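You operate a simulated robot arm through the tools that you are given. There is no shell and no other tool. Be economical: measure what you need, move in short steps, check, and stop when the job is done.

Carry out the task below with a simulated robot arm. There is one attempt and no reset: what you move stays moved.

TASK
Fetch the brown-cap bottle and stand it on top of the purple box. Then put the white-cap water bottle on the blue mat. Then take the blue-cap log vial on the shaker table in front of the shaker and put it away on the bench behind the lettered rack. Then open the hatch drawer, take the grey-band bottle on the shaker table in front of the shaker and put it away in the inside of the hatch drawer, then shut the drawer. Then put one of the wide teal-cap bottles from the shaker table beside the shaker on top of the teal box on the bench in front of the bath. Then take the yellow-cap bottle and leave it on the bench beyond the small grey unit. Then open the white drawer under the press, take the small white-cap bottle and leave it in the inside of the white drawer under the press, then shut the press. Then take the small flask and put it on the shaker table beside the shaker. Then fetch the red-cap vial and stand it on the top of the stir bench. Then take the brown-cap vial and leave it on the bench in front of the bath. Then put the purple-cap bottle on the shaker table beside the shaker. Keep to this order. Set down upright: brown-cap bottle, white-cap water bottle, blue-cap log vial, grey-band bottle, wide teal-cap bottle, yellow-cap bottle, small white-cap bottle, small flask, red-cap vial, brown-cap vial, purple-cap bottle.

It is judged by the outcome, as a careful person would: the job done as asked, and still so three seconds after it is handed in. It fails if anything else is knocked over, pushed out of place, dropped, spilled or broken. A push-on lid holds only when it is set on centred and level and pressed home; a screw cap is set on level and turned clockwise until tight.

THE ROBOT
A 7-joint arm with a vacuum gripper on a trunk, on a base that drives. Base frame: it is fixed to the floor where the robot stands at the start and does not move with it; the origin is under the middle of the robot, x ahead of it, y to its left, z up; the surface under the hand at the start is at about z = 900. Lengths are in mm, angles in rad, forces in N, time in s.
Its first joint turns from -2.897 to 2.897 rad. Places, roughly: bench behind the lettered rack [-700, 1900, 900]; bench beyond the small grey unit (48x12 cm) [-320, 1500, 900]; bench in front of the bath (17x60 cm) [1140, 1300, 900]; blue mat (16x16 cm) [-1220, 1460, 900]; blue-cap log vial [1750, 0, 1000]; brown-cap bottle [500, -250, 1000]; brown-cap vial (4x4x8 cm) [800, -100, 900]; grey-band bottle [1500, -250, 1000]; hatch drawer [-3000, 1800, 900]; inside of the hatch drawer [-3000, 1900, 900]; inside of the white drawer under the press [-1300, 1700, 700]; purple box [1750, -250, 1000]; purple-cap bottle [500, 0, 1000]; red-cap vial (4x4x8 cm) [900, -100, 900]; shaker table beside the shaker (60x25 cm) [1420, -400, 900]; small flask (7x7x11 cm) [900, -400, 900]; small white-cap bottle (6x6x10 cm) [1200, -500, 900]; teal box [1250, 1250, 1000]; top of the stir bench [-200, -500, 900]; white drawer under the press [-1300, 1600, 700]; white-cap water bottle [2000, 0, 1000]; wide teal-cap bottle [1500, -500, 1000]; yellow-cap bottle [1250, -500, 1000]. Payload 1.06 kg.
Tool frame: the origin (TCP) lies in the middle of the cups' lips, and z points out of the cups. The gripper has 1 cup of 24 mm across, covering 24 by 24 mm (tool x, y); the bellows give 8 mm. With the vacuum on, a cup seals on a smooth face that it is pressed against (1 to 4 N); it does not hold porous or soft things. The pull reaches 23 N.
Orientation is that of the tool frame in the base frame, as a unit quaternion [x, y, z, w]. With the cups facing straight down, the tool's x points along the base's -x, its y along +y and its z along -z.

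THE INTERFACE
- The arm moves only by the tool jog_arm. Its argument "commands" is a list of rows, each a list of 7 numbers: the turn, a rotation vector about the tool's x, y, z in rad, then the shift along the tool's x, y, z in mm, then the vacuum: 1 switches it on, -1 off. In form: [[ax, ay, az, dx, dy, dz, suction], ...]. A call has 1 to 10 rows; each row shifts and turns the commanded pose from where the row before left it, along the tool's axes as they then stand. Each row takes 0.2 s and may step no farther than 50 mm and 0.15 rad from the row before; otherwise, or with a gripper value out of range, the whole call is refused. Where a pose cannot be reached the arm comes as near as it can. A force on the tool above 40 N (or 10 N above the force at the start of the call, whichever is more), or a blocked arm, ends the call early, and 0.2 s more pass. The pull builds up within a second once a cup has sealed. Time passes only in rows, and 0.2 s behind the last, so rows that do not move give it time. The reply holds the time, the measured pose of the TCP, the force on the tool along the base axes and the pull of the vacuum, in the units named above and with some noise, with the torque about the TCP (base axes, N m) and any sound that the robot's microphone picked up.
- Cameras (640 x 400 px; columns grow to the right, rows downward): "scene" is now at [116.7, 131.9, 1470.8]; the picture's right is [-0.98, -0.20, 0.00], its down [-0.14, 0.71, -0.69] and it looks along [0.13, -0.67, -0.73] (base axes); focal length 214 px, centre (320, 200). "wrist" rides on the gripper at [78, 19, -96] in the tool frame; the picture's right is [-0.24, 0.97, 0.00], its down [-0.71, -0.17, -0.69] and it looks along [-0.67, -0.16, 0.73] (tool axes); focal length 243 px, centre (320, 200). There is no depth. A picture from a camera that has moved, and an enlarged one, comes with that camera's place and axes in the base frame and with its lens.
- camera(camera): a new picture of that camera. It takes no simulated time.
- base_move(legs): drives the robot by 1 to 6 legs, each [ahead, left, turn to the left] in mm, mm and rad, along the robot's own axes; the way and the turn of a leg run together, so that a leg with both is an arc; at most 1500 mm and 3.142 rad a leg. The arm and the cameras ride along, it lands a little off, and it stops where it bumps. It gives what a move gives.
- pan_tilt(pan, tilt): turns the head with the scene camera to pan (to the left, within 2.094 rad either way) and tilt (down, from -0.506 to 1.204), counted from straight ahead of the robot. It gives what a move gives.
- close_up(camera, box): a new picture of the part [left, top, right, bottom] of that camera's present view, enlarged. It takes no simulated time.
- hand_in(): hands the job in; it is judged then, once.

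Work in short steps. Places have to be worked out from the pictures, the camera data and where the tool is seen: move nearer, look again, correct. Check each grasp and each placing, and mend what went wrong. You have 588 turns and 360 pictures in all, those below and enlarged ones among them. Switch the vacuum off and draw the arm clear of the work before you hand the job in, unless the task says otherwise.

The tools are called after "Call:" as a command line: name --pt "numbers of a row" for each row, then --argument value for the rest, lists and objects as JSON in quotes. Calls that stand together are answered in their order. jog_arm: Moves the arm, as the interface text tells. Its arguments: {"type":"object","properties":{"commands":{"type":"array","items":{"type":"array","items":{"type":"number"}}}},"required":["commands"]} The other tools are called the same way: base_move (legs) drives the base; pan_tilt (pan, tilt) turns the head that bears the scene camera; camera (camera) takes a picture; close_up (camera, box) takes an enlarged picture of a part of a camera's view; hand_in () hands the job in.

At the start:

```text
time: 0.0
tool_pos: [613.2, -355.8, 1215.9]
tool_rot: [0.001, 1.0, 0.0, 0.001]
wrist_force: [-0.2, -0.9, -0.2]
wrist_torque: [0.02, 0.0, -0.01]
pull: 0.0
robot x, y, heading: [0.6, -1.2, 0.003]
head pan, tilt: [-1.374, 0.812]
```

scene: 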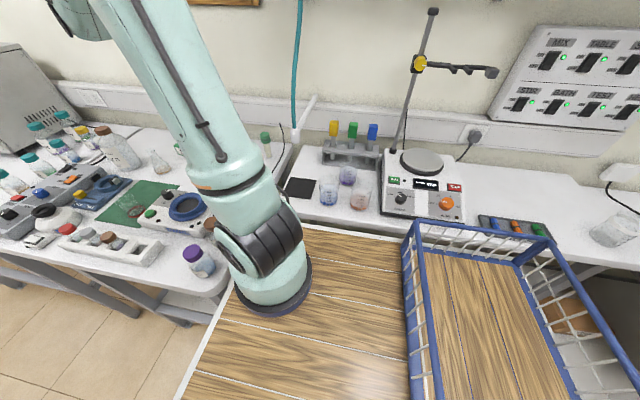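
wrist: 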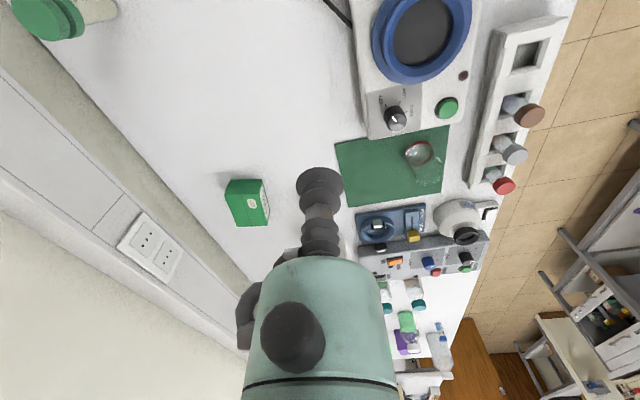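

The first views show the bench to the robot's right; I look around with the head to map the room before moving anything.

Call:
pan_tilt --pan -0.6 --tilt 0.6

Call:
camera --camera "scene"

Call:
pan_tilt --pan 0.4 --tilt 0.5

Call:
camera --camera "scene"

Call:
pan_tilt --pan 1.5 --tilt 0.5

Call:
camera --camera "scene"

Call:
pan_tilt --pan 2.09 --tilt 0.4

Call:
camera --camera "scene"

```text
time: 1.1
tool_pos: [611.6, -356.1, 1216.3]
tool_rot: [0.0, 1.0, 0.0, 0.0]
wrist_force: [0.4, 0.2, -0.7]
wrist_torque: [-0.02, 0.03, -0.02]
pull: 0.0
robot x, y, heading: [-3.0, 1.7, -0.001]
head pan, tilt: [-0.6, 0.6]
```

```text
357 pictures are left
camera scene: at [174.0, 160.4, 1488.7], right [-0.57, -0.82, 0.0], down [-0.47, 0.32, -0.82], along [0.68, -0.47, -0.57], focal length 214 px, centre (320, 200)
```

scene: 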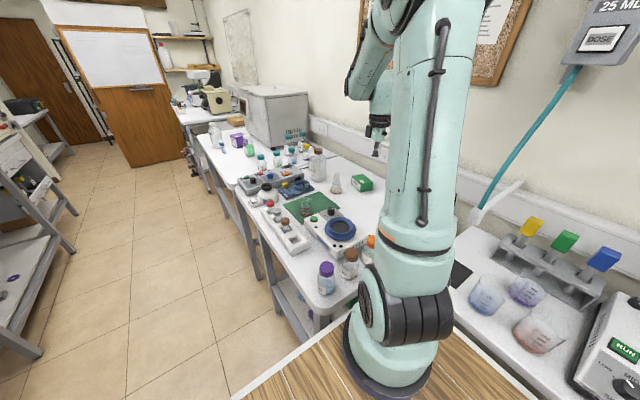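

```text
time: 2.4
tool_pos: [611.2, -357.1, 1215.8]
tool_rot: [0.0, 1.0, 0.001, 0.0]
wrist_force: [-0.6, -0.3, 0.0]
wrist_torque: [-0.01, 0.01, 0.0]
pull: 0.1
robot x, y, heading: [-4.1, 1.4, -0.004]
head pan, tilt: [0.4, 0.499]
```

```text
356 pictures are left
camera scene: at [184.9, 245.8, 1497.8], right [0.39, -0.92, 0.0], down [-0.44, -0.19, -0.88], along [0.81, 0.34, -0.48], focal length 214 px, centre (320, 200)
```

scene: 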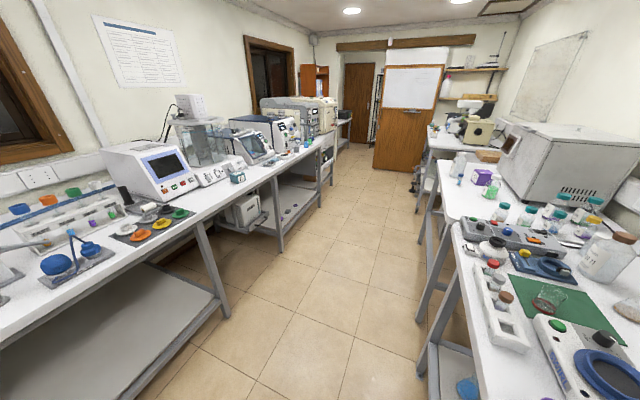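

```text
time: 3.7
tool_pos: [611.4, -356.1, 1215.0]
tool_rot: [0.0, 1.0, 0.0, 0.0]
wrist_force: [0.0, -0.4, -0.5]
wrist_torque: [0.0, 0.02, -0.01]
pull: 0.0
robot x, y, heading: [-2.7, -3.7, 0.001]
head pan, tilt: [1.499, 0.499]
```

```text
355 pictures are left
camera scene: at [107.7, 301.2, 1497.8], right [1.0, -0.07, 0.0], down [-0.03, -0.48, -0.88], along [0.06, 0.88, -0.48], focal length 214 px, centre (320, 200)
```

scene: 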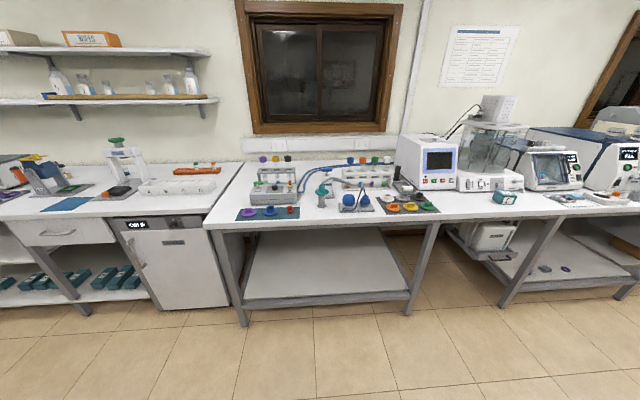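

```text
time: 4.7
tool_pos: [611.5, -357.0, 1215.2]
tool_rot: [0.0, 1.0, -0.001, 0.0]
wrist_force: [0.6, -0.3, -0.6]
wrist_torque: [-0.01, -0.01, 0.03]
pull: 0.0
robot x, y, heading: [1.5, 2.3, -0.003]
head pan, tilt: [2.089, 0.4]
```

```text
354 pictures are left
camera scene: at [55.3, 290.9, 1506.9], right [0.87, 0.49, 0.0], down [0.19, -0.34, -0.92], along [-0.46, 0.8, -0.39], focal length 214 px, centre (320, 200)
```

scene: 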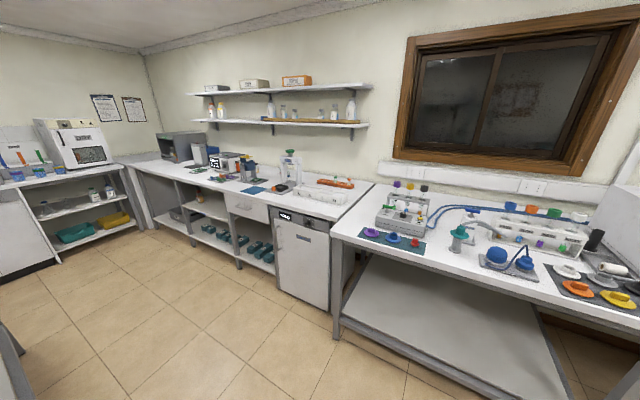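

I now see the layout: aisle ahead, benches left and right. I look down at the robot's own footprint and at the near part of the right bench in close-up.

Call:
pan_tilt --pan 0.0 --tilt 1.2

Call:
camera --camera "scene"

Call:
pan_tilt --pan -0.5 --tilt 0.6

Call:
close_up --camera "scene" --box '[200, 80, 400, 205]'

Call:
close_up --camera "scene" --box '[240, 150, 440, 300]'

```text
time: 6.7
tool_pos: [611.3, -356.9, 1215.4]
tool_rot: [0.001, 1.0, 0.0, 0.0]
wrist_force: [0.2, -0.3, 0.6]
wrist_torque: [-0.02, 0.03, -0.01]
pull: 0.0
robot x, y, heading: [-2.8, -0.1, 0.0]
head pan, tilt: [0.0, 1.201]
```

```text
353 pictures are left
camera scene: at [157.0, 210.5, 1444.1], right [0.0, -1.0, 0.0], down [-0.93, 0.0, -0.36], along [0.36, 0.0, -0.93], focal length 214 px, centre (320, 200)
```

scene: 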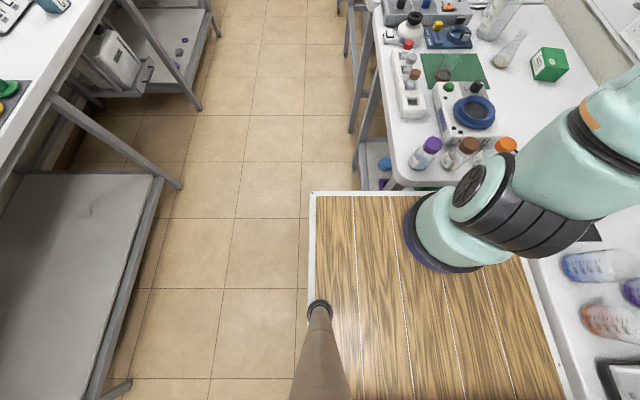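

```text
time: 7.7
tool_pos: [612.9, -356.0, 1215.2]
tool_rot: [0.001, 1.0, -0.001, 0.0]
wrist_force: [0.5, -0.7, 0.7]
wrist_torque: [0.06, 0.0, -0.02]
pull: 0.1
robot x, y, heading: [0.8, 0.4, -0.004]
head pan, tilt: [-0.499, 0.6]
```

```text
3.20 times, centred on (300, 142) of scene
camera zoom: at [178.7, 168.2, 1488.6], right [-0.48, -0.88, 0.0], down [-0.5, 0.27, -0.82], along [0.72, -0.39, -0.57], focal length 686 px, centre (384, 384)
```

zoom: 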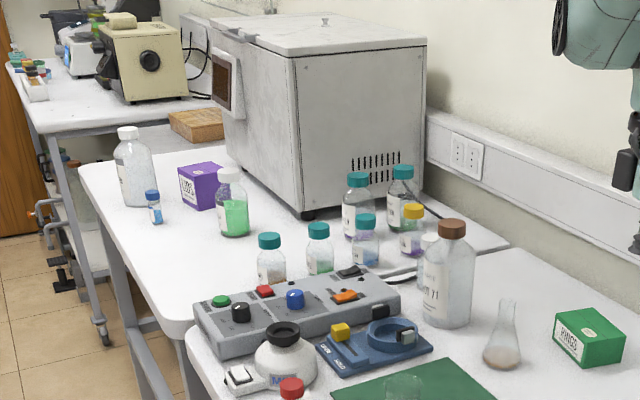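

```text
2.67 times, centred on (340, 225) of scene
camera zoom: at [178.7, 168.2, 1488.6], right [-0.48, -0.88, 0.0], down [-0.5, 0.27, -0.82], along [0.72, -0.39, -0.57], focal length 572 px, centre (267, 133)
```

zoom: 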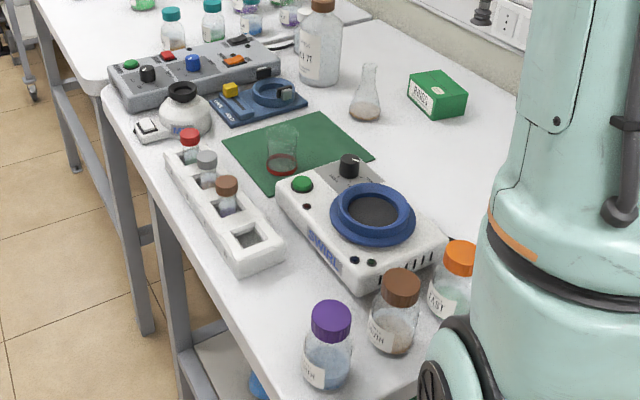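

The bench items match the listed places (brown-cap bottle ≈ (480,-160), purple ≈ (490,-90)). I tuck the tool ahead of the robot and drive out into the aisle.

Call:
jog_arm --pt "0 0 0 0 45 -10 -1" --pt "0 0 0 0 50 -10 -1" --pt "0 0 0 0 50 -10 -1" --pt "0 0 0 0 50 -10 -1" --pt "0 0 0 0 50 -10 -1" --pt "0 0 0 0 50 0 -1"

Call:
base_move --legs '[[0, 600, 0], [480, 0, 0], [0, 0, -1.571]]'

Call:
pan_tilt --pan 0.0 --tilt 0.8

Call:
camera --camera "scene"

Call:
camera --camera "wrist"

```text
refused: row 2 steps farther than a row can; nothing moved
```

```text
time: 17.3
tool_pos: [132.1, -29.4, 1216.2]
tool_rot: [0.701, 0.713, 0.0, 0.0]
wrist_force: [-0.1, -0.7, 0.0]
wrist_torque: [0.01, 0.0, 0.01]
pull: 0.1
robot x, y, heading: [478.5, 590.2, -1.555]
head pan, tilt: [-0.499, 0.6]
```

```text
time: 18.2
tool_pos: [132.1, -29.4, 1215.9]
tool_rot: [0.702, 0.713, 0.0, 0.0]
wrist_force: [0.1, -0.7, -0.1]
wrist_torque: [0.01, 0.04, -0.03]
pull: 0.0
robot x, y, heading: [478.9, 589.6, -1.551]
head pan, tilt: [0.0, 0.799]
```

```text
350 pictures are left
camera scene: at [692.5, 410.6, 1471.9], right [-1.0, -0.02, 0.0], down [-0.01, 0.72, -0.7], along [0.01, -0.7, -0.72], focal length 214 px, centre (320, 200)
```

scene: 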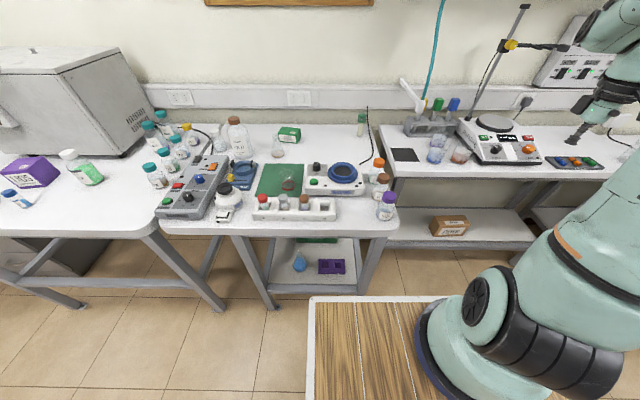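

```text
349 pictures are left
camera wrist: at [151.2, 48.5, 1312.2], right [0.98, -0.22, 0.0], down [-0.16, -0.71, 0.69], along [-0.15, -0.67, -0.73], focal length 243 px, centre (320, 200)
```

wrist: 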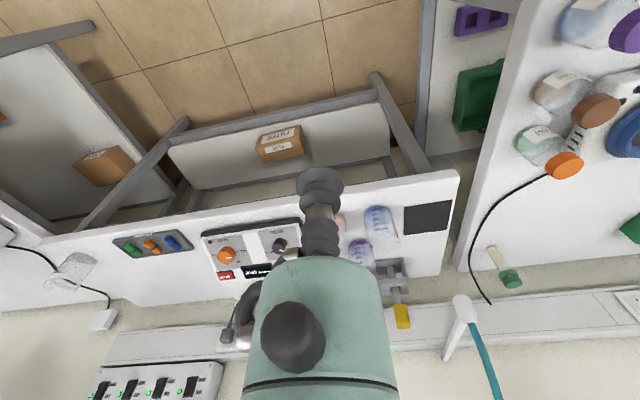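

The robot stands in the aisle facing the bench; brown-cap bottle ≈ (472,-172). I bring the tool above it.

Call:
jog_arm --pt "0 0 0 -18 42 0 -1" --pt "0 0 0 -18 42 0 -1" --pt "0 0 0 -18 42 0 -1" --pt "0 0 0 -18 42 0 -1" --pt "0 0 0 -18 43 0 -1" --pt "0 0 0 -18 43 0 -1" --pt "0 0 0 -18 43 0 -1" --pt "0 0 0 -17 43 0 -1"

Call:
camera --camera "wrist"

Call:
camera --camera "scene"

```text
time: 20.0
tool_pos: [474.5, -165.2, 1217.7]
tool_rot: [0.701, 0.713, 0.0, 0.001]
wrist_force: [-0.4, 0.5, 0.3]
wrist_torque: [0.02, -0.01, 0.03]
pull: 0.1
robot x, y, heading: [473.8, 585.0, -1.551]
head pan, tilt: [0.0, 0.799]
```

```text
348 pictures are left
camera wrist: at [493.4, -86.4, 1314.1], right [0.98, -0.22, 0.0], down [-0.16, -0.71, 0.69], along [-0.15, -0.67, -0.73], focal length 243 px, centre (320, 200)
```

wrist: 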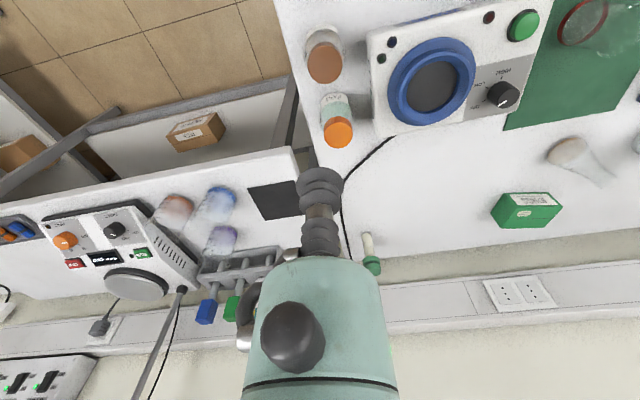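

```text
347 pictures are left
camera scene: at [692.1, 410.8, 1471.9], right [-1.0, -0.02, 0.0], down [-0.01, 0.72, -0.7], along [0.01, -0.7, -0.72], focal length 214 px, centre (320, 200)
```

scene: 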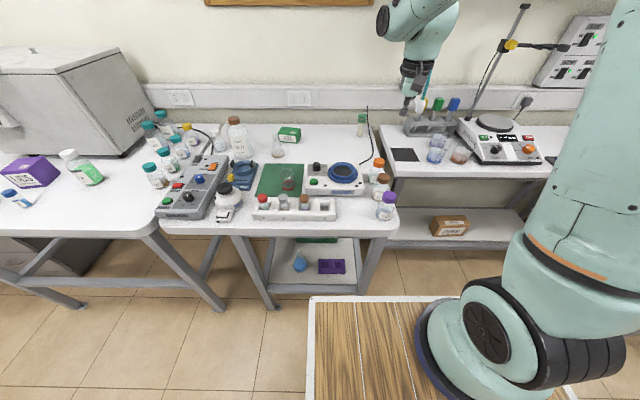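

Brown cap is nearly under the tool (target ≈ (481,-164)). I descend 140 mm and check again.

Call:
jog_arm --pt "0 0 0 1 6 30 -1" --pt "0 0 0 0 0 40 -1" --pt "0 0 0 0 0 40 -1" --pt "0 0 0 0 0 30 -1"

Call:
camera --camera "wrist"

```text
time: 21.0
tool_pos: [481.9, -166.5, 1076.0]
tool_rot: [0.702, 0.713, 0.0, 0.0]
wrist_force: [0.3, 0.5, 0.2]
wrist_torque: [-0.01, 0.0, 0.02]
pull: 0.1
robot x, y, heading: [476.3, 590.2, -1.554]
head pan, tilt: [0.0, 0.799]
```

```text
346 pictures are left
camera wrist: at [500.8, -88.1, 1173.0], right [0.98, -0.22, 0.0], down [-0.16, -0.71, 0.69], along [-0.15, -0.67, -0.73], focal length 243 px, centre (320, 200)
```

wrist: 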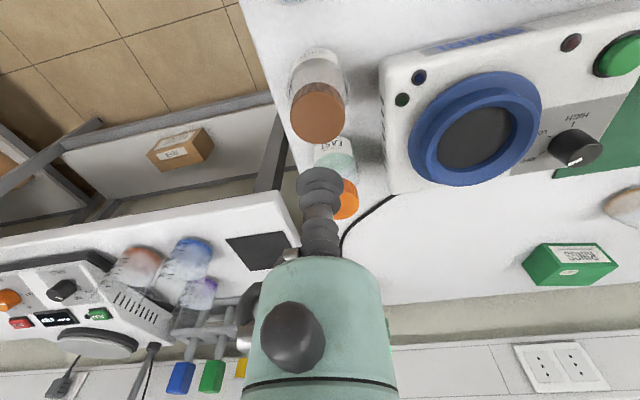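

Triangulating the two views: cap top ≈ (481.5,-164, 990). I come down close, vacuum on, then creep to contact.

Call:
jog_arm --pt "0 0 0 2 0 40 -1" --pt "0 0 0 0 0 32 1" --pt "0 0 0 0 0 5 1" --pt "0 0 0 0 0 4 1"

```text
time: 22.0
tool_pos: [480.3, -163.9, 994.0]
tool_rot: [0.701, 0.713, 0.0, 0.001]
wrist_force: [-2.1, 4.2, 18.5]
wrist_torque: [0.03, 0.01, 0.02]
pull: 23.0
robot x, y, heading: [479.3, 586.0, -1.56]
head pan, tilt: [0.0, 0.799]
```

Sealed with pull 23 N. I lift straight up and look.

Call:
jog_arm --pt "0 0 0 0 0 -6 1" --pt "0 0 0 0 0 -10 1" --pt "0 0 0 0 0 -40 1" --pt "0 0 0 0 0 -50 1" --pt "0 0 0 0 0 -50 1" --pt "0 0 0 0 0 -50 1" --pt "0 0 0 0 0 -20 1"

Call:
camera --camera "wrist"

Call:
camera --camera "scene"

```text
time: 23.6
tool_pos: [478.6, -162.2, 1219.8]
tool_rot: [0.702, 0.713, 0.0, 0.0]
wrist_force: [-0.4, -1.4, -1.8]
wrist_torque: [0.06, 0.01, 0.03]
pull: 23.2
robot x, y, heading: [479.6, 587.1, -1.552]
head pan, tilt: [0.0, 0.799]
```

```text
345 pictures are left
camera wrist: at [499.0, -83.7, 1315.4], right [0.98, -0.22, 0.0], down [-0.16, -0.71, 0.68], along [-0.15, -0.67, -0.73], focal length 243 px, centre (320, 200)
```

wrist: 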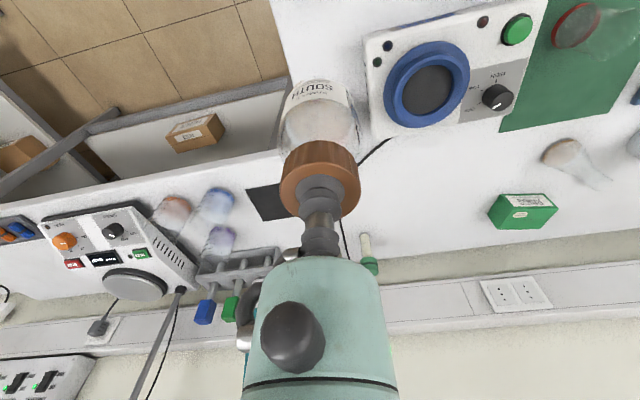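

```text
344 pictures are left
camera scene: at [692.7, 410.3, 1471.8], right [-1.0, -0.02, 0.0], down [-0.01, 0.72, -0.7], along [0.01, -0.7, -0.72], focal length 214 px, centre (320, 200)
```

scene: 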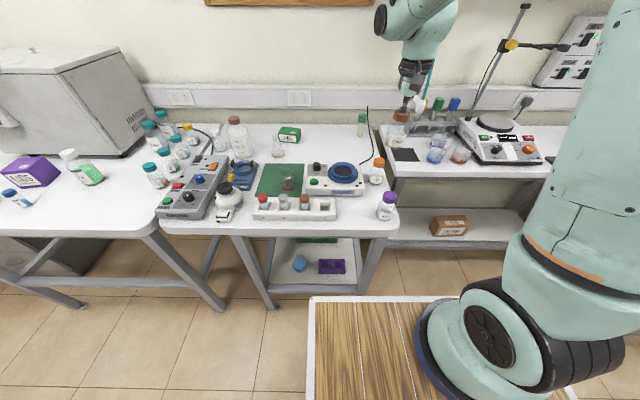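

Bottle is held well. I raise and retract it somewhat, then drive sideways along the bench toward the purple box (≈ (1830,-250)).

Call:
jog_arm --pt "0 0 0 40 0 -20 1" --pt "0 0 0 40 0 -20 1" --pt "0 0 0 20 0 -20 1"

Call:
base_move --legs '[[0, 1350, -0.015]]'

Call:
camera --camera "scene"

Call:
camera --camera "wrist"

```text
time: 24.4
tool_pos: [479.0, -65.6, 1278.4]
tool_rot: [0.701, 0.713, 0.0, -0.001]
wrist_force: [0.6, -0.2, -2.3]
wrist_torque: [0.05, 0.0, 0.03]
pull: 23.1
robot x, y, heading: [479.1, 589.2, -1.552]
head pan, tilt: [0.0, 0.799]
```

```text
time: 31.2
tool_pos: [1824.3, -45.9, 1279.4]
tool_rot: [0.703, 0.712, 0.0, 0.001]
wrist_force: [-0.1, -0.1, -1.9]
wrist_torque: [0.02, -0.04, -0.01]
pull: 22.9
robot x, y, heading: [1828.6, 607.6, -1.561]
head pan, tilt: [0.0, 0.799]
```

```text
343 pictures are left
camera scene: at [2040.2, 428.1, 1471.8], right [-1.0, -0.01, 0.0], down [-0.01, 0.72, -0.7], along [0.01, -0.7, -0.72], focal length 214 px, centre (320, 200)
```

scene: 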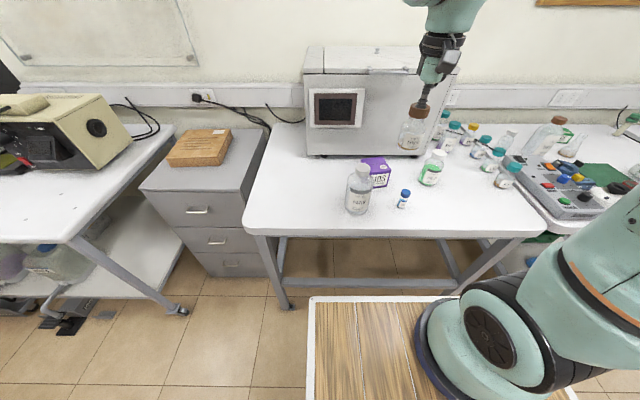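

```text
342 pictures are left
camera wrist: at [1844.6, 32.0, 1375.6], right [0.97, -0.22, 0.0], down [-0.16, -0.71, 0.69], along [-0.15, -0.67, -0.73], focal length 243 px, centre (320, 200)
```

wrist: 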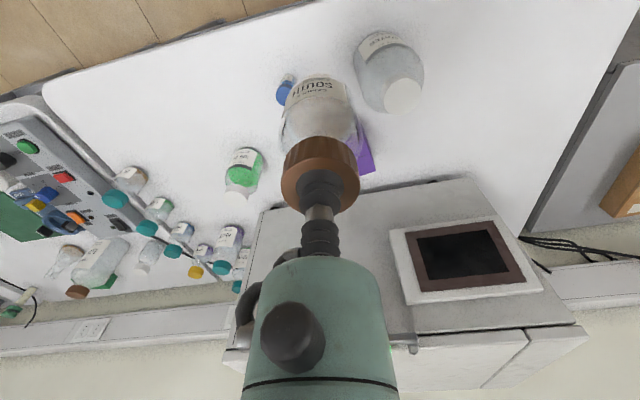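

I zoom on the purple box to get its top face.

Call:
close_up --camera "scene" --box '[320, 110, 480, 240]'

```text
3.08 times, centred on (400, 175) of scene
camera zoom: at [2040.2, 428.1, 1471.8], right [-1.0, -0.01, 0.0], down [-0.01, 0.72, -0.7], along [0.01, -0.7, -0.72], focal length 660 px, centre (74, 277)
```

zoom: 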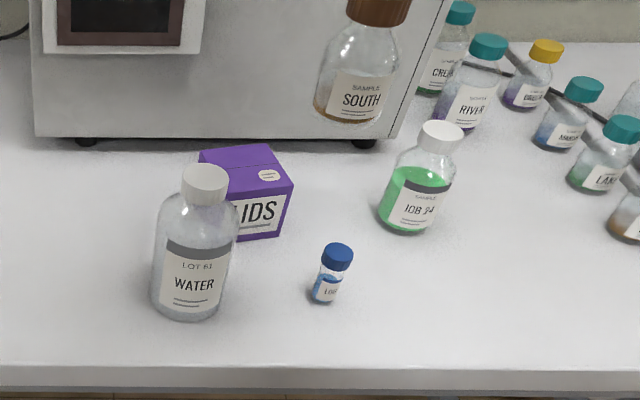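

Box top centre ≈ (1839,-236), top z ≈ 984, and the "IOB 24" bottle is the grey-band one. I move over the box.

Call:
jog_arm --pt "0 0 0 -48 4 0 1" --pt "0 0 0 -48 4 0 1" --pt "0 0 0 -48 4 0 1" --pt "0 0 0 -47 3 0 1" --pt "0 0 0 0 0 40 1" --pt "0 0 0 0 0 40 1" --pt "0 0 0 0 0 40 1" --pt "0 0 0 0 0 40 1"

Call:
close_up --camera "scene" --box '[320, 80, 480, 210]'

Call:
camera --camera "wrist"

```text
time: 33.0
tool_pos: [1841.6, -236.6, 1119.9]
tool_rot: [0.702, 0.712, 0.0, 0.0]
wrist_force: [-0.7, -0.4, -1.5]
wrist_torque: [0.0, 0.0, 0.02]
pull: 22.5
robot x, y, heading: [1827.2, 606.8, -1.559]
head pan, tilt: [0.0, 0.799]
```

```text
3.08 times, centred on (400, 145) of scene
camera zoom: at [2040.1, 428.4, 1471.9], right [-1.0, -0.01, 0.0], down [-0.01, 0.72, -0.7], along [0.01, -0.7, -0.72], focal length 660 px, centre (74, 369)
```

zoom: 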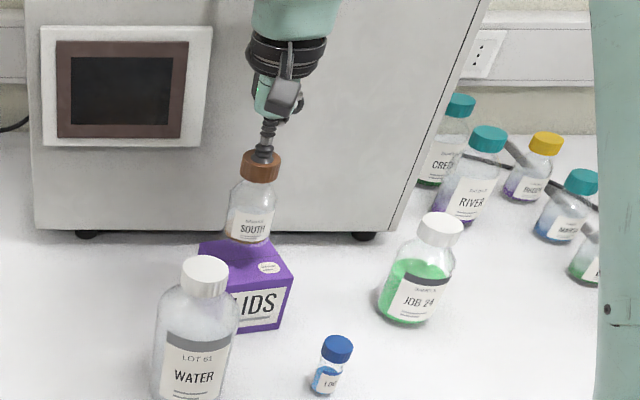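

```text
339 pictures are left
camera wrist: at [1861.9, -159.0, 1215.2], right [0.97, -0.22, 0.0], down [-0.16, -0.71, 0.69], along [-0.15, -0.67, -0.73], focal length 243 px, centre (320, 200)
```

wrist: 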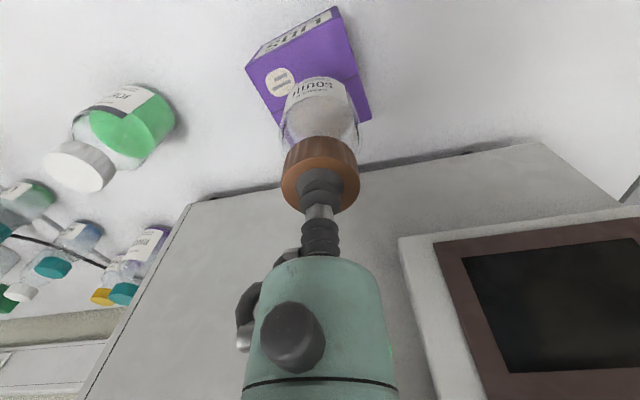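

Both views put the box centre at (1838,-238) and the bottle over it. I lower it to contact.

Call:
jog_arm --pt "0 0 0 0 -3 20 1" --pt "0 0 0 0 0 8 1" --pt "0 0 0 0 0 3 1"

```text
time: 33.8
tool_pos: [1839.9, -236.7, 1089.5]
tool_rot: [0.703, 0.712, 0.0, 0.0]
wrist_force: [-0.7, 0.0, -2.1]
wrist_torque: [0.0, -0.06, 0.0]
pull: 23.1
robot x, y, heading: [1828.7, 609.3, -1.559]
head pan, tilt: [0.0, 0.799]
```

Still no contact; I creep further in small steps.

Call:
jog_arm --pt "0 0 0 0 0 3 1" --pt "0 0 0 0 0 2 1"

Call:
close_up --camera "scene" --box '[350, 100, 420, 200]'

```text
time: 34.4
tool_pos: [1839.6, -237.4, 1085.0]
tool_rot: [0.703, 0.711, -0.001, 0.001]
wrist_force: [-1.2, 0.9, 16.9]
wrist_torque: [0.01, -0.02, -0.01]
pull: 23.0
robot x, y, heading: [1827.5, 606.6, -1.553]
head pan, tilt: [0.0, 0.799]
```

```text
4.00 times, centred on (385, 150) of scene
camera zoom: at [2040.1, 428.9, 1471.9], right [-1.0, -0.01, 0.0], down [-0.01, 0.72, -0.7], along [0.01, -0.7, -0.72], focal length 858 px, centre (60, 400)
```

zoom: 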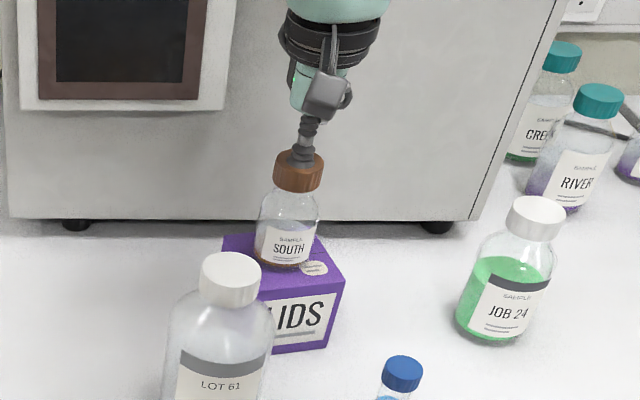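

Contact made (17 N). I ease up 2 mm, release the vacuum, wait, and retreat upward.

Call:
jog_arm --pt "0 0 0 0 0 -2 1" --pt "0 0 0 0 0 0 -1" --pt "0 0 0 0 0 0 -1" --pt "0 0 0 0 0 0 -1" --pt "0 0 0 0 0 -3 -1" --pt "0 0 0 0 0 -10 -1" --pt "0 0 0 0 0 -30 -1" --pt "0 0 0 0 0 -50 -1" --pt "0 0 0 0 0 -50 -1"

Call:
camera --camera "wrist"

Call:
close_up --camera "scene" --box '[320, 80, 480, 210]'

```text
time: 36.4
tool_pos: [1839.9, -237.7, 1228.9]
tool_rot: [0.703, 0.711, 0.001, 0.0]
wrist_force: [0.6, 0.4, 0.4]
wrist_torque: [0.02, 0.02, -0.01]
pull: 0.1
robot x, y, heading: [1828.1, 608.7, -1.561]
head pan, tilt: [0.0, 0.799]
```

```text
337 pictures are left
camera wrist: at [1859.7, -158.4, 1325.0], right [0.97, -0.22, 0.0], down [-0.16, -0.71, 0.68], along [-0.15, -0.67, -0.73], focal length 243 px, centre (320, 200)
```

wrist: 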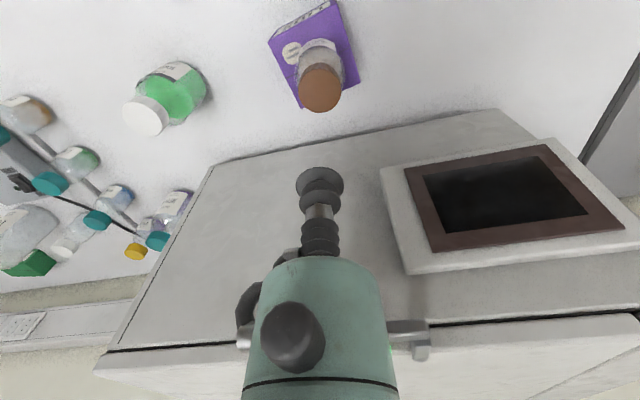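

```text
3.08 times, centred on (400, 145) of scene
camera zoom: at [2040.2, 427.8, 1471.8], right [-1.0, -0.01, 0.0], down [-0.01, 0.72, -0.7], along [0.01, -0.7, -0.72], focal length 660 px, centre (74, 369)
```

zoom: 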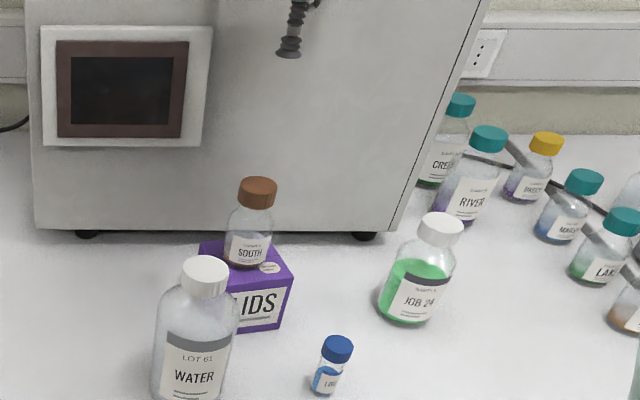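

Placed and upright. Next the water bottle at ≈ (1915,-105), too close for the arm; I back the base off ~90 mm and shift a bit.

Call:
base_move --legs '[[-90, 100, 0]]'

Call:
jog_arm --pt "0 0 0 15 0 -10 -1" --pt "0 0 0 15 0 -10 -1"

Call:
camera --camera "wrist"

```text
time: 37.7
tool_pos: [1938.3, -143.6, 1227.7]
tool_rot: [0.702, 0.712, -0.001, 0.001]
wrist_force: [-0.2, 0.0, 0.1]
wrist_torque: [0.0, 0.02, -0.05]
pull: 0.0
robot x, y, heading: [1927.3, 695.1, -1.553]
head pan, tilt: [0.0, 0.799]
```

```text
time: 38.3
tool_pos: [1938.9, -114.2, 1248.0]
tool_rot: [0.703, 0.711, 0.0, -0.001]
wrist_force: [-0.4, -0.4, -0.2]
wrist_torque: [0.0, -0.02, -0.01]
pull: 0.0
robot x, y, heading: [1923.2, 700.6, -1.556]
head pan, tilt: [0.0, 0.799]
```

```text
335 pictures are left
camera wrist: at [1958.6, -35.3, 1343.8], right [0.97, -0.22, 0.0], down [-0.16, -0.71, 0.68], along [-0.15, -0.67, -0.73], focal length 243 px, centre (320, 200)
```

wrist: 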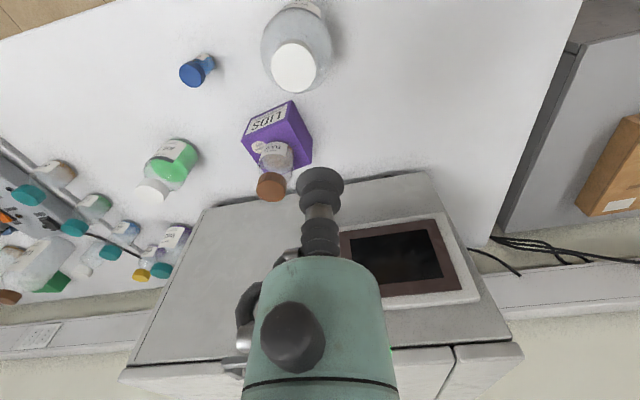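

Water cap estimated at (1918,-97), top ≈ 1078. I move over it and lower to re-check.

Call:
jog_arm --pt "0 0 0 17 -21 10 -1" --pt "0 0 0 0 0 40 -1" --pt "0 0 0 0 0 50 -1"

Call:
camera --camera "wrist"

```text
time: 39.1
tool_pos: [1915.8, -95.1, 1148.2]
tool_rot: [0.702, 0.712, 0.0, 0.0]
wrist_force: [-0.3, 0.0, 1.3]
wrist_torque: [-0.03, -0.01, 0.01]
pull: 0.0
robot x, y, heading: [1924.4, 696.0, -1.561]
head pan, tilt: [0.0, 0.799]
```

```text
334 pictures are left
camera wrist: at [1935.8, -17.3, 1245.2], right [0.97, -0.22, 0.0], down [-0.16, -0.71, 0.69], along [-0.15, -0.67, -0.73], focal length 243 px, centre (320, 200)
```

wrist: 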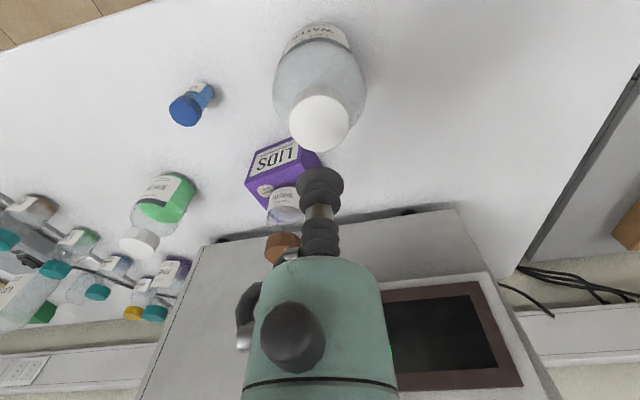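

Triangulated cap (1917.5,-99, ~1072). I approach and creep with vacuum on.

Call:
jog_arm --pt "0 0 0 -4 2 30 -1" --pt "0 0 0 0 0 30 1" --pt "0 0 0 0 0 3 1"

```text
time: 39.9
tool_pos: [1919.3, -101.1, 1084.3]
tool_rot: [0.702, 0.712, 0.0, 0.0]
wrist_force: [0.0, 0.7, 0.3]
wrist_torque: [0.01, -0.01, -0.03]
pull: 0.0
robot x, y, heading: [1928.5, 697.6, -1.557]
head pan, tilt: [0.0, 0.799]
```

Not touching yet; I continue creeping.

Call:
jog_arm --pt "0 0 0 0 0 3 1" --pt "0 0 0 0 0 3 1"

```text
time: 40.5
tool_pos: [1919.7, -101.5, 1079.0]
tool_rot: [0.703, 0.712, 0.001, 0.0]
wrist_force: [0.0, 0.6, -0.1]
wrist_torque: [-0.03, -0.02, 0.0]
pull: 23.7
robot x, y, heading: [1924.8, 702.3, -1.559]
head pan, tilt: [0.0, 0.799]
```

Sealed at z ≈ 1079 (height ≈ 179). I lift.

Call:
jog_arm --pt "0 0 0 0 0 -5 1" --pt "0 0 0 0 0 -20 1" --pt "0 0 0 0 0 -40 1" --pt "0 0 0 0 0 -50 1" --pt "0 0 0 0 0 -50 1" --pt "0 0 0 0 0 -50 1" --pt "0 0 0 0 0 -50 1"

Call:
camera --camera "wrist"

```text
time: 42.1
tool_pos: [1918.3, -100.3, 1345.7]
tool_rot: [0.703, 0.711, 0.001, -0.001]
wrist_force: [-1.1, -0.9, -5.3]
wrist_torque: [0.0, 0.01, 0.01]
pull: 22.8
robot x, y, heading: [1922.5, 699.8, -1.556]
head pan, tilt: [0.0, 0.799]
```

```text
333 pictures are left
camera wrist: at [1938.5, -21.8, 1442.4], right [0.97, -0.22, 0.0], down [-0.16, -0.71, 0.68], along [-0.15, -0.67, -0.73], focal length 243 px, centre (320, 200)
```

wrist: 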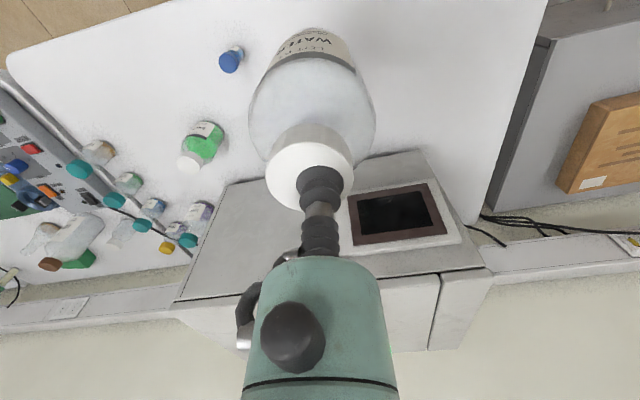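

Held firmly (≈5 N). I turn in the aisle to face back toward -x and look along the way.

Call:
base_move --legs '[[0, 0, -1.58]]'

Call:
pan_tilt --pan 0.0 --tilt 0.45

Call:
camera --camera "scene"

```text
time: 46.3
tool_pos: [1126.5, 711.0, 1346.0]
tool_rot: [1.0, 0.002, 0.0, 0.0]
wrist_force: [-0.3, -0.2, -5.4]
wrist_torque: [0.02, 0.01, -0.02]
pull: 23.0
robot x, y, heading: [1926.9, 695.5, -3.141]
head pan, tilt: [0.0, 0.799]
```

```text
time: 47.1
tool_pos: [1126.4, 711.2, 1345.9]
tool_rot: [1.0, 0.002, 0.0, 0.0]
wrist_force: [0.9, 0.2, -5.1]
wrist_torque: [-0.01, 0.01, -0.04]
pull: 23.0
robot x, y, heading: [1925.0, 699.1, -3.143]
head pan, tilt: [0.0, 0.45]
```

```text
332 pictures are left
camera scene: at [1734.6, 488.5, 1502.2], right [0.0, 1.0, 0.0], down [0.44, 0.0, -0.9], along [-0.9, 0.0, -0.44], focal length 214 px, centre (320, 200)
```

scene: 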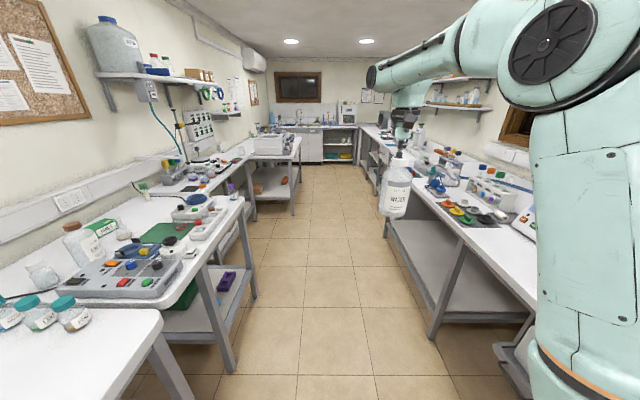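

The aisle is clear all the way; a protruding table on the left has its edge near y≈290. I drive ahead (toward -x) along y≈720.

Call:
base_move --legs '[[1450, -20, 0], [1450, -30, 0]]'

Call:
pan_tilt --pan -1.2 --tilt 0.6

Call:
camera --camera "scene"

```text
time: 61.2
tool_pos: [-1795.4, 768.7, 1345.8]
tool_rot: [1.0, 0.001, 0.0, 0.0]
wrist_force: [0.6, 0.0, -4.2]
wrist_torque: [-0.01, 0.03, 0.02]
pull: 23.2
robot x, y, heading: [-998.4, 756.7, -3.143]
head pan, tilt: [0.0, 0.45]
```

```text
time: 62.6
tool_pos: [-1793.9, 766.9, 1344.5]
tool_rot: [1.0, 0.0, 0.001, 0.0]
wrist_force: [0.7, 0.0, -5.7]
wrist_torque: [-0.03, 0.02, -0.04]
pull: 23.1
robot x, y, heading: [-997.5, 755.6, -3.139]
head pan, tilt: [-1.201, 0.6]
```

```text
331 pictures are left
camera scene: at [-1127.4, 626.6, 1488.7], right [0.93, 0.36, 0.0], down [0.21, -0.53, -0.83], along [-0.3, 0.77, -0.56], focal length 214 px, centre (320, 200)
```

scene: 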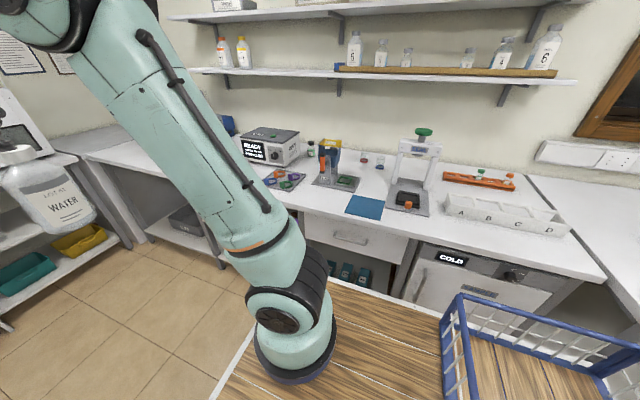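

The blue mat is at (-1225,1458). Before turning I check clearance to the table on my left/rear.

Call:
pan_tilt --pan 1.5 --tilt 0.8

Call:
camera --camera "scene"

Call:
pan_tilt --pan -2.09 --tilt 0.9

Call:
camera --camera "scene"

```text
time: 65.0
tool_pos: [-1793.8, 767.7, 1345.0]
tool_rot: [1.0, 0.001, 0.0, 0.0]
wrist_force: [0.1, -0.6, -5.1]
wrist_torque: [-0.06, 0.02, 0.03]
pull: 23.0
robot x, y, heading: [-997.6, 754.1, -3.141]
head pan, tilt: [1.499, 0.799]
```

```text
330 pictures are left
camera scene: at [-1100.9, 463.8, 1471.8], right [-1.0, 0.07, 0.0], down [0.05, 0.72, -0.7], along [-0.05, -0.7, -0.72], focal length 214 px, centre (320, 200)
```

scene: 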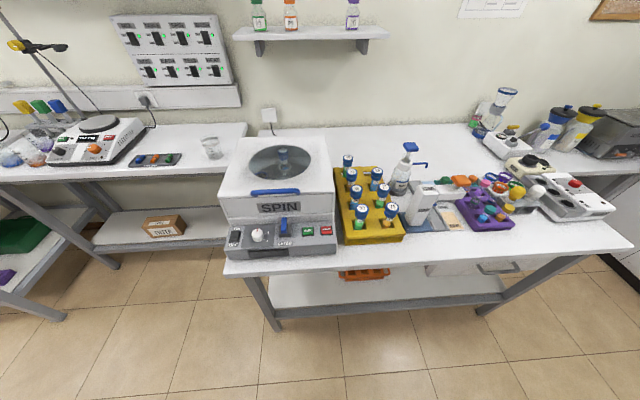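

```text
time: 68.0
tool_pos: [-1794.7, 769.1, 1345.4]
tool_rot: [1.0, 0.001, 0.0, 0.0]
wrist_force: [-0.8, -0.7, -5.5]
wrist_torque: [-0.02, 0.04, -0.02]
pull: 22.9
robot x, y, heading: [-998.0, 755.1, -3.139]
head pan, tilt: [-2.089, 0.901]
```

```text
329 pictures are left
camera scene: at [-1057.9, 609.9, 1463.9], right [0.87, -0.49, 0.0], down [-0.39, -0.68, -0.62], along [0.31, 0.54, -0.78], focal length 214 px, centre (320, 200)
```

scene: 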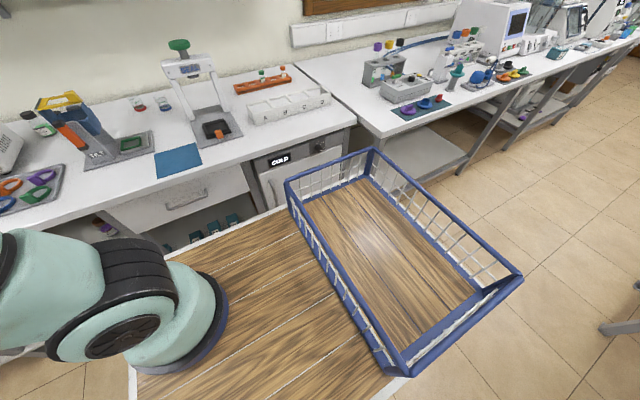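

Both sides are clear (robot ≈ ±350 × ±230). I turn to face the mat.

Call:
base_move --legs '[[0, 0, -1.573]]'

Call:
pan_tilt --pan 0.0 --tilt 0.7

Call:
camera --camera "scene"

Call:
camera --camera "wrist"

```text
time: 72.3
tool_pos: [-959.7, 1552.2, 1345.8]
tool_rot: [-0.698, 0.716, 0.0, 0.0]
wrist_force: [-0.3, 0.1, -5.3]
wrist_torque: [-0.01, 0.01, 0.02]
pull: 22.6
robot x, y, heading: [-996.6, 752.8, 1.545]
head pan, tilt: [-2.089, 0.901]
```

```text
time: 74.3
tool_pos: [-960.9, 1551.1, 1345.2]
tool_rot: [-0.697, 0.717, 0.0, -0.001]
wrist_force: [-0.9, 0.4, -4.9]
wrist_torque: [-0.01, 0.01, 0.03]
pull: 22.7
robot x, y, heading: [-998.8, 753.9, 1.543]
head pan, tilt: [0.0, 0.7]
```

```text
328 pictures are left
camera scene: at [-1200.4, 944.9, 1480.1], right [1.0, -0.03, 0.0], down [-0.02, -0.64, -0.76], along [0.02, 0.76, -0.64], focal length 214 px, centre (320, 200)
```

scene: 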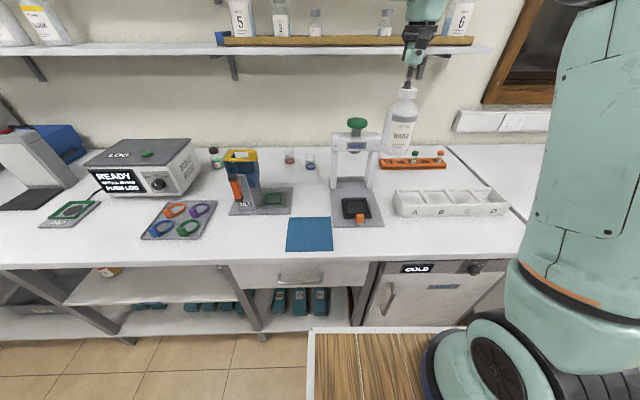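

```text
327 pictures are left
camera wrist: at [-979.9, 1473.4, 1442.0], right [-0.97, 0.26, 0.0], down [0.19, 0.7, 0.68], along [0.18, 0.66, -0.73], focal length 243 px, centre (320, 200)
```

wrist: 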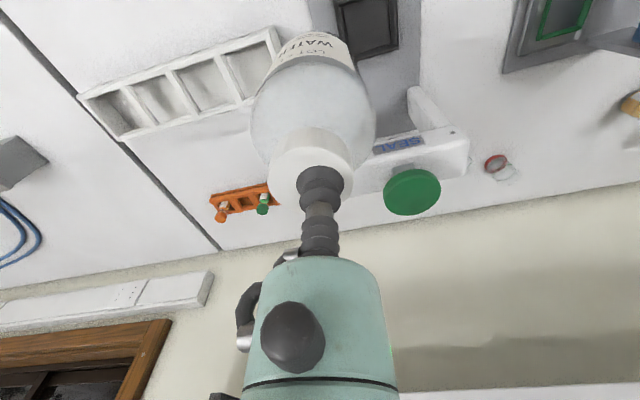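

Mat centre ≈ (-1222,1448). I pull the bottle back first (away from the press knob), then sideways over the mat.

Call:
jog_arm --pt "0 0 0 45 0 0 1" --pt "0 0 0 45 20 0 1" --pt "0 0 0 20 45 0 1" --pt "0 0 0 0 48 0 1" --pt "0 0 0 0 48 0 1" --pt "0 0 0 0 48 0 1" --pt "0 0 0 0 48 0 1"

Call:
camera --camera "wrist"

Call:
camera --camera "scene"

```text
time: 75.9
tool_pos: [-1220.5, 1448.1, 1346.3]
tool_rot: [-0.698, 0.716, 0.0, -0.001]
wrist_force: [0.4, -1.1, -4.9]
wrist_torque: [0.01, 0.03, -0.04]
pull: 23.2
robot x, y, heading: [-996.1, 755.0, 1.545]
head pan, tilt: [0.0, 0.7]
```

```text
326 pictures are left
camera wrist: at [-1239.4, 1370.8, 1443.1], right [-0.97, 0.26, 0.0], down [0.19, 0.7, 0.68], along [0.18, 0.66, -0.73], focal length 243 px, centre (320, 200)
```

wrist: 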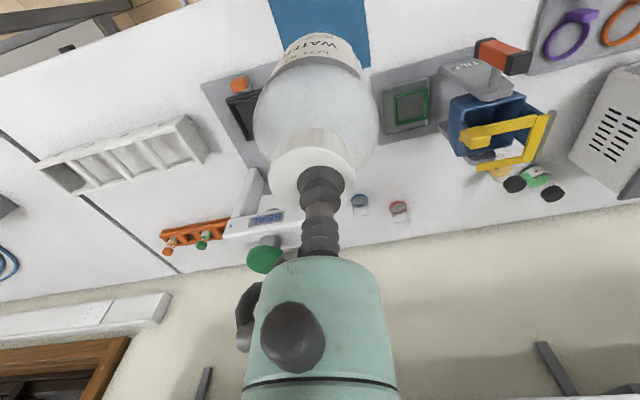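

```text
325 pictures are left
camera scene: at [-1199.8, 944.9, 1480.1], right [1.0, -0.03, 0.0], down [-0.02, -0.64, -0.76], along [0.02, 0.76, -0.64], focal length 214 px, centre (320, 200)
```

scene: 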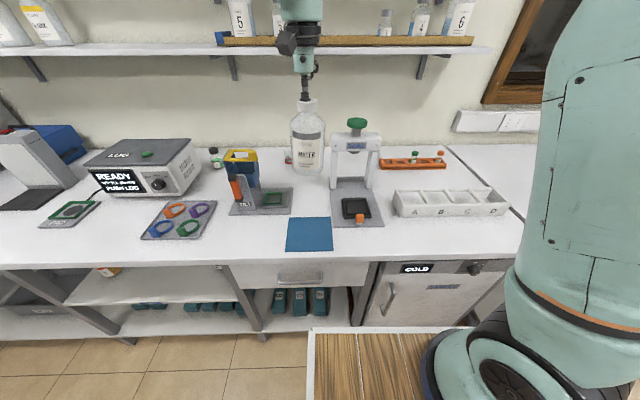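

Over the mat; I lower to just above it and check.

Call:
jog_arm --pt "0 0 0 0 2 48 1" --pt "0 0 0 0 0 48 1" --pt "0 0 0 0 0 48 1" --pt "0 0 0 0 0 48 1" --pt "0 0 0 0 0 48 1"

Call:
camera --camera "scene"

```text
time: 77.1
tool_pos: [-1221.9, 1448.8, 1105.6]
tool_rot: [-0.698, 0.716, 0.0, 0.001]
wrist_force: [0.0, -0.1, -4.4]
wrist_torque: [0.01, 0.03, -0.02]
pull: 23.2
robot x, y, heading: [-994.9, 752.2, 1.55]
head pan, tilt: [0.0, 0.7]
```

```text
324 pictures are left
camera scene: at [-1200.3, 944.5, 1480.1], right [1.0, -0.03, 0.0], down [-0.02, -0.64, -0.77], along [0.02, 0.76, -0.64], focal length 214 px, centre (320, 200)
```

scene: 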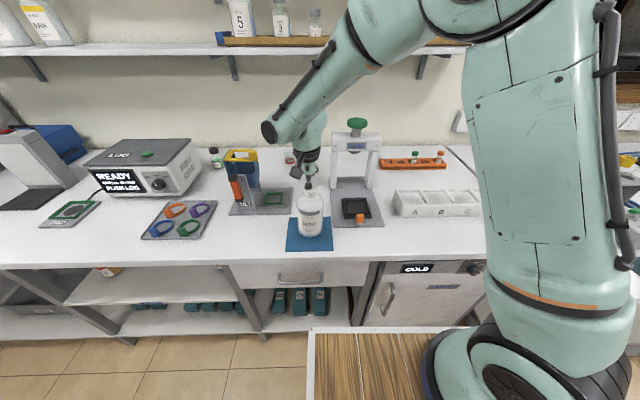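

Well centred on the mat. I creep down to contact.

Call:
jog_arm --pt "0 0 0 0 0 16 1" --pt "0 0 0 0 0 4 1" --pt "0 0 0 0 0 3 1"

```text
time: 77.9
tool_pos: [-1222.2, 1448.6, 1082.1]
tool_rot: [-0.698, 0.716, -0.001, 0.0]
wrist_force: [-0.7, -0.6, -5.9]
wrist_torque: [-0.02, 0.03, 0.04]
pull: 22.7
robot x, y, heading: [-999.3, 751.2, 1.545]
head pan, tilt: [0.0, 0.7]
```

Not yet touching; a little further.

Call:
jog_arm --pt "0 0 0 0 0 2 1" --pt "0 0 0 0 0 1 1"

```text
time: 78.5
tool_pos: [-1223.2, 1449.0, 1080.7]
tool_rot: [-0.699, 0.715, 0.002, 0.001]
wrist_force: [-3.1, 0.6, 14.2]
wrist_torque: [-0.01, -0.05, 0.0]
pull: 23.2
robot x, y, heading: [-995.7, 758.2, 1.55]
head pan, tilt: [0.0, 0.7]
```

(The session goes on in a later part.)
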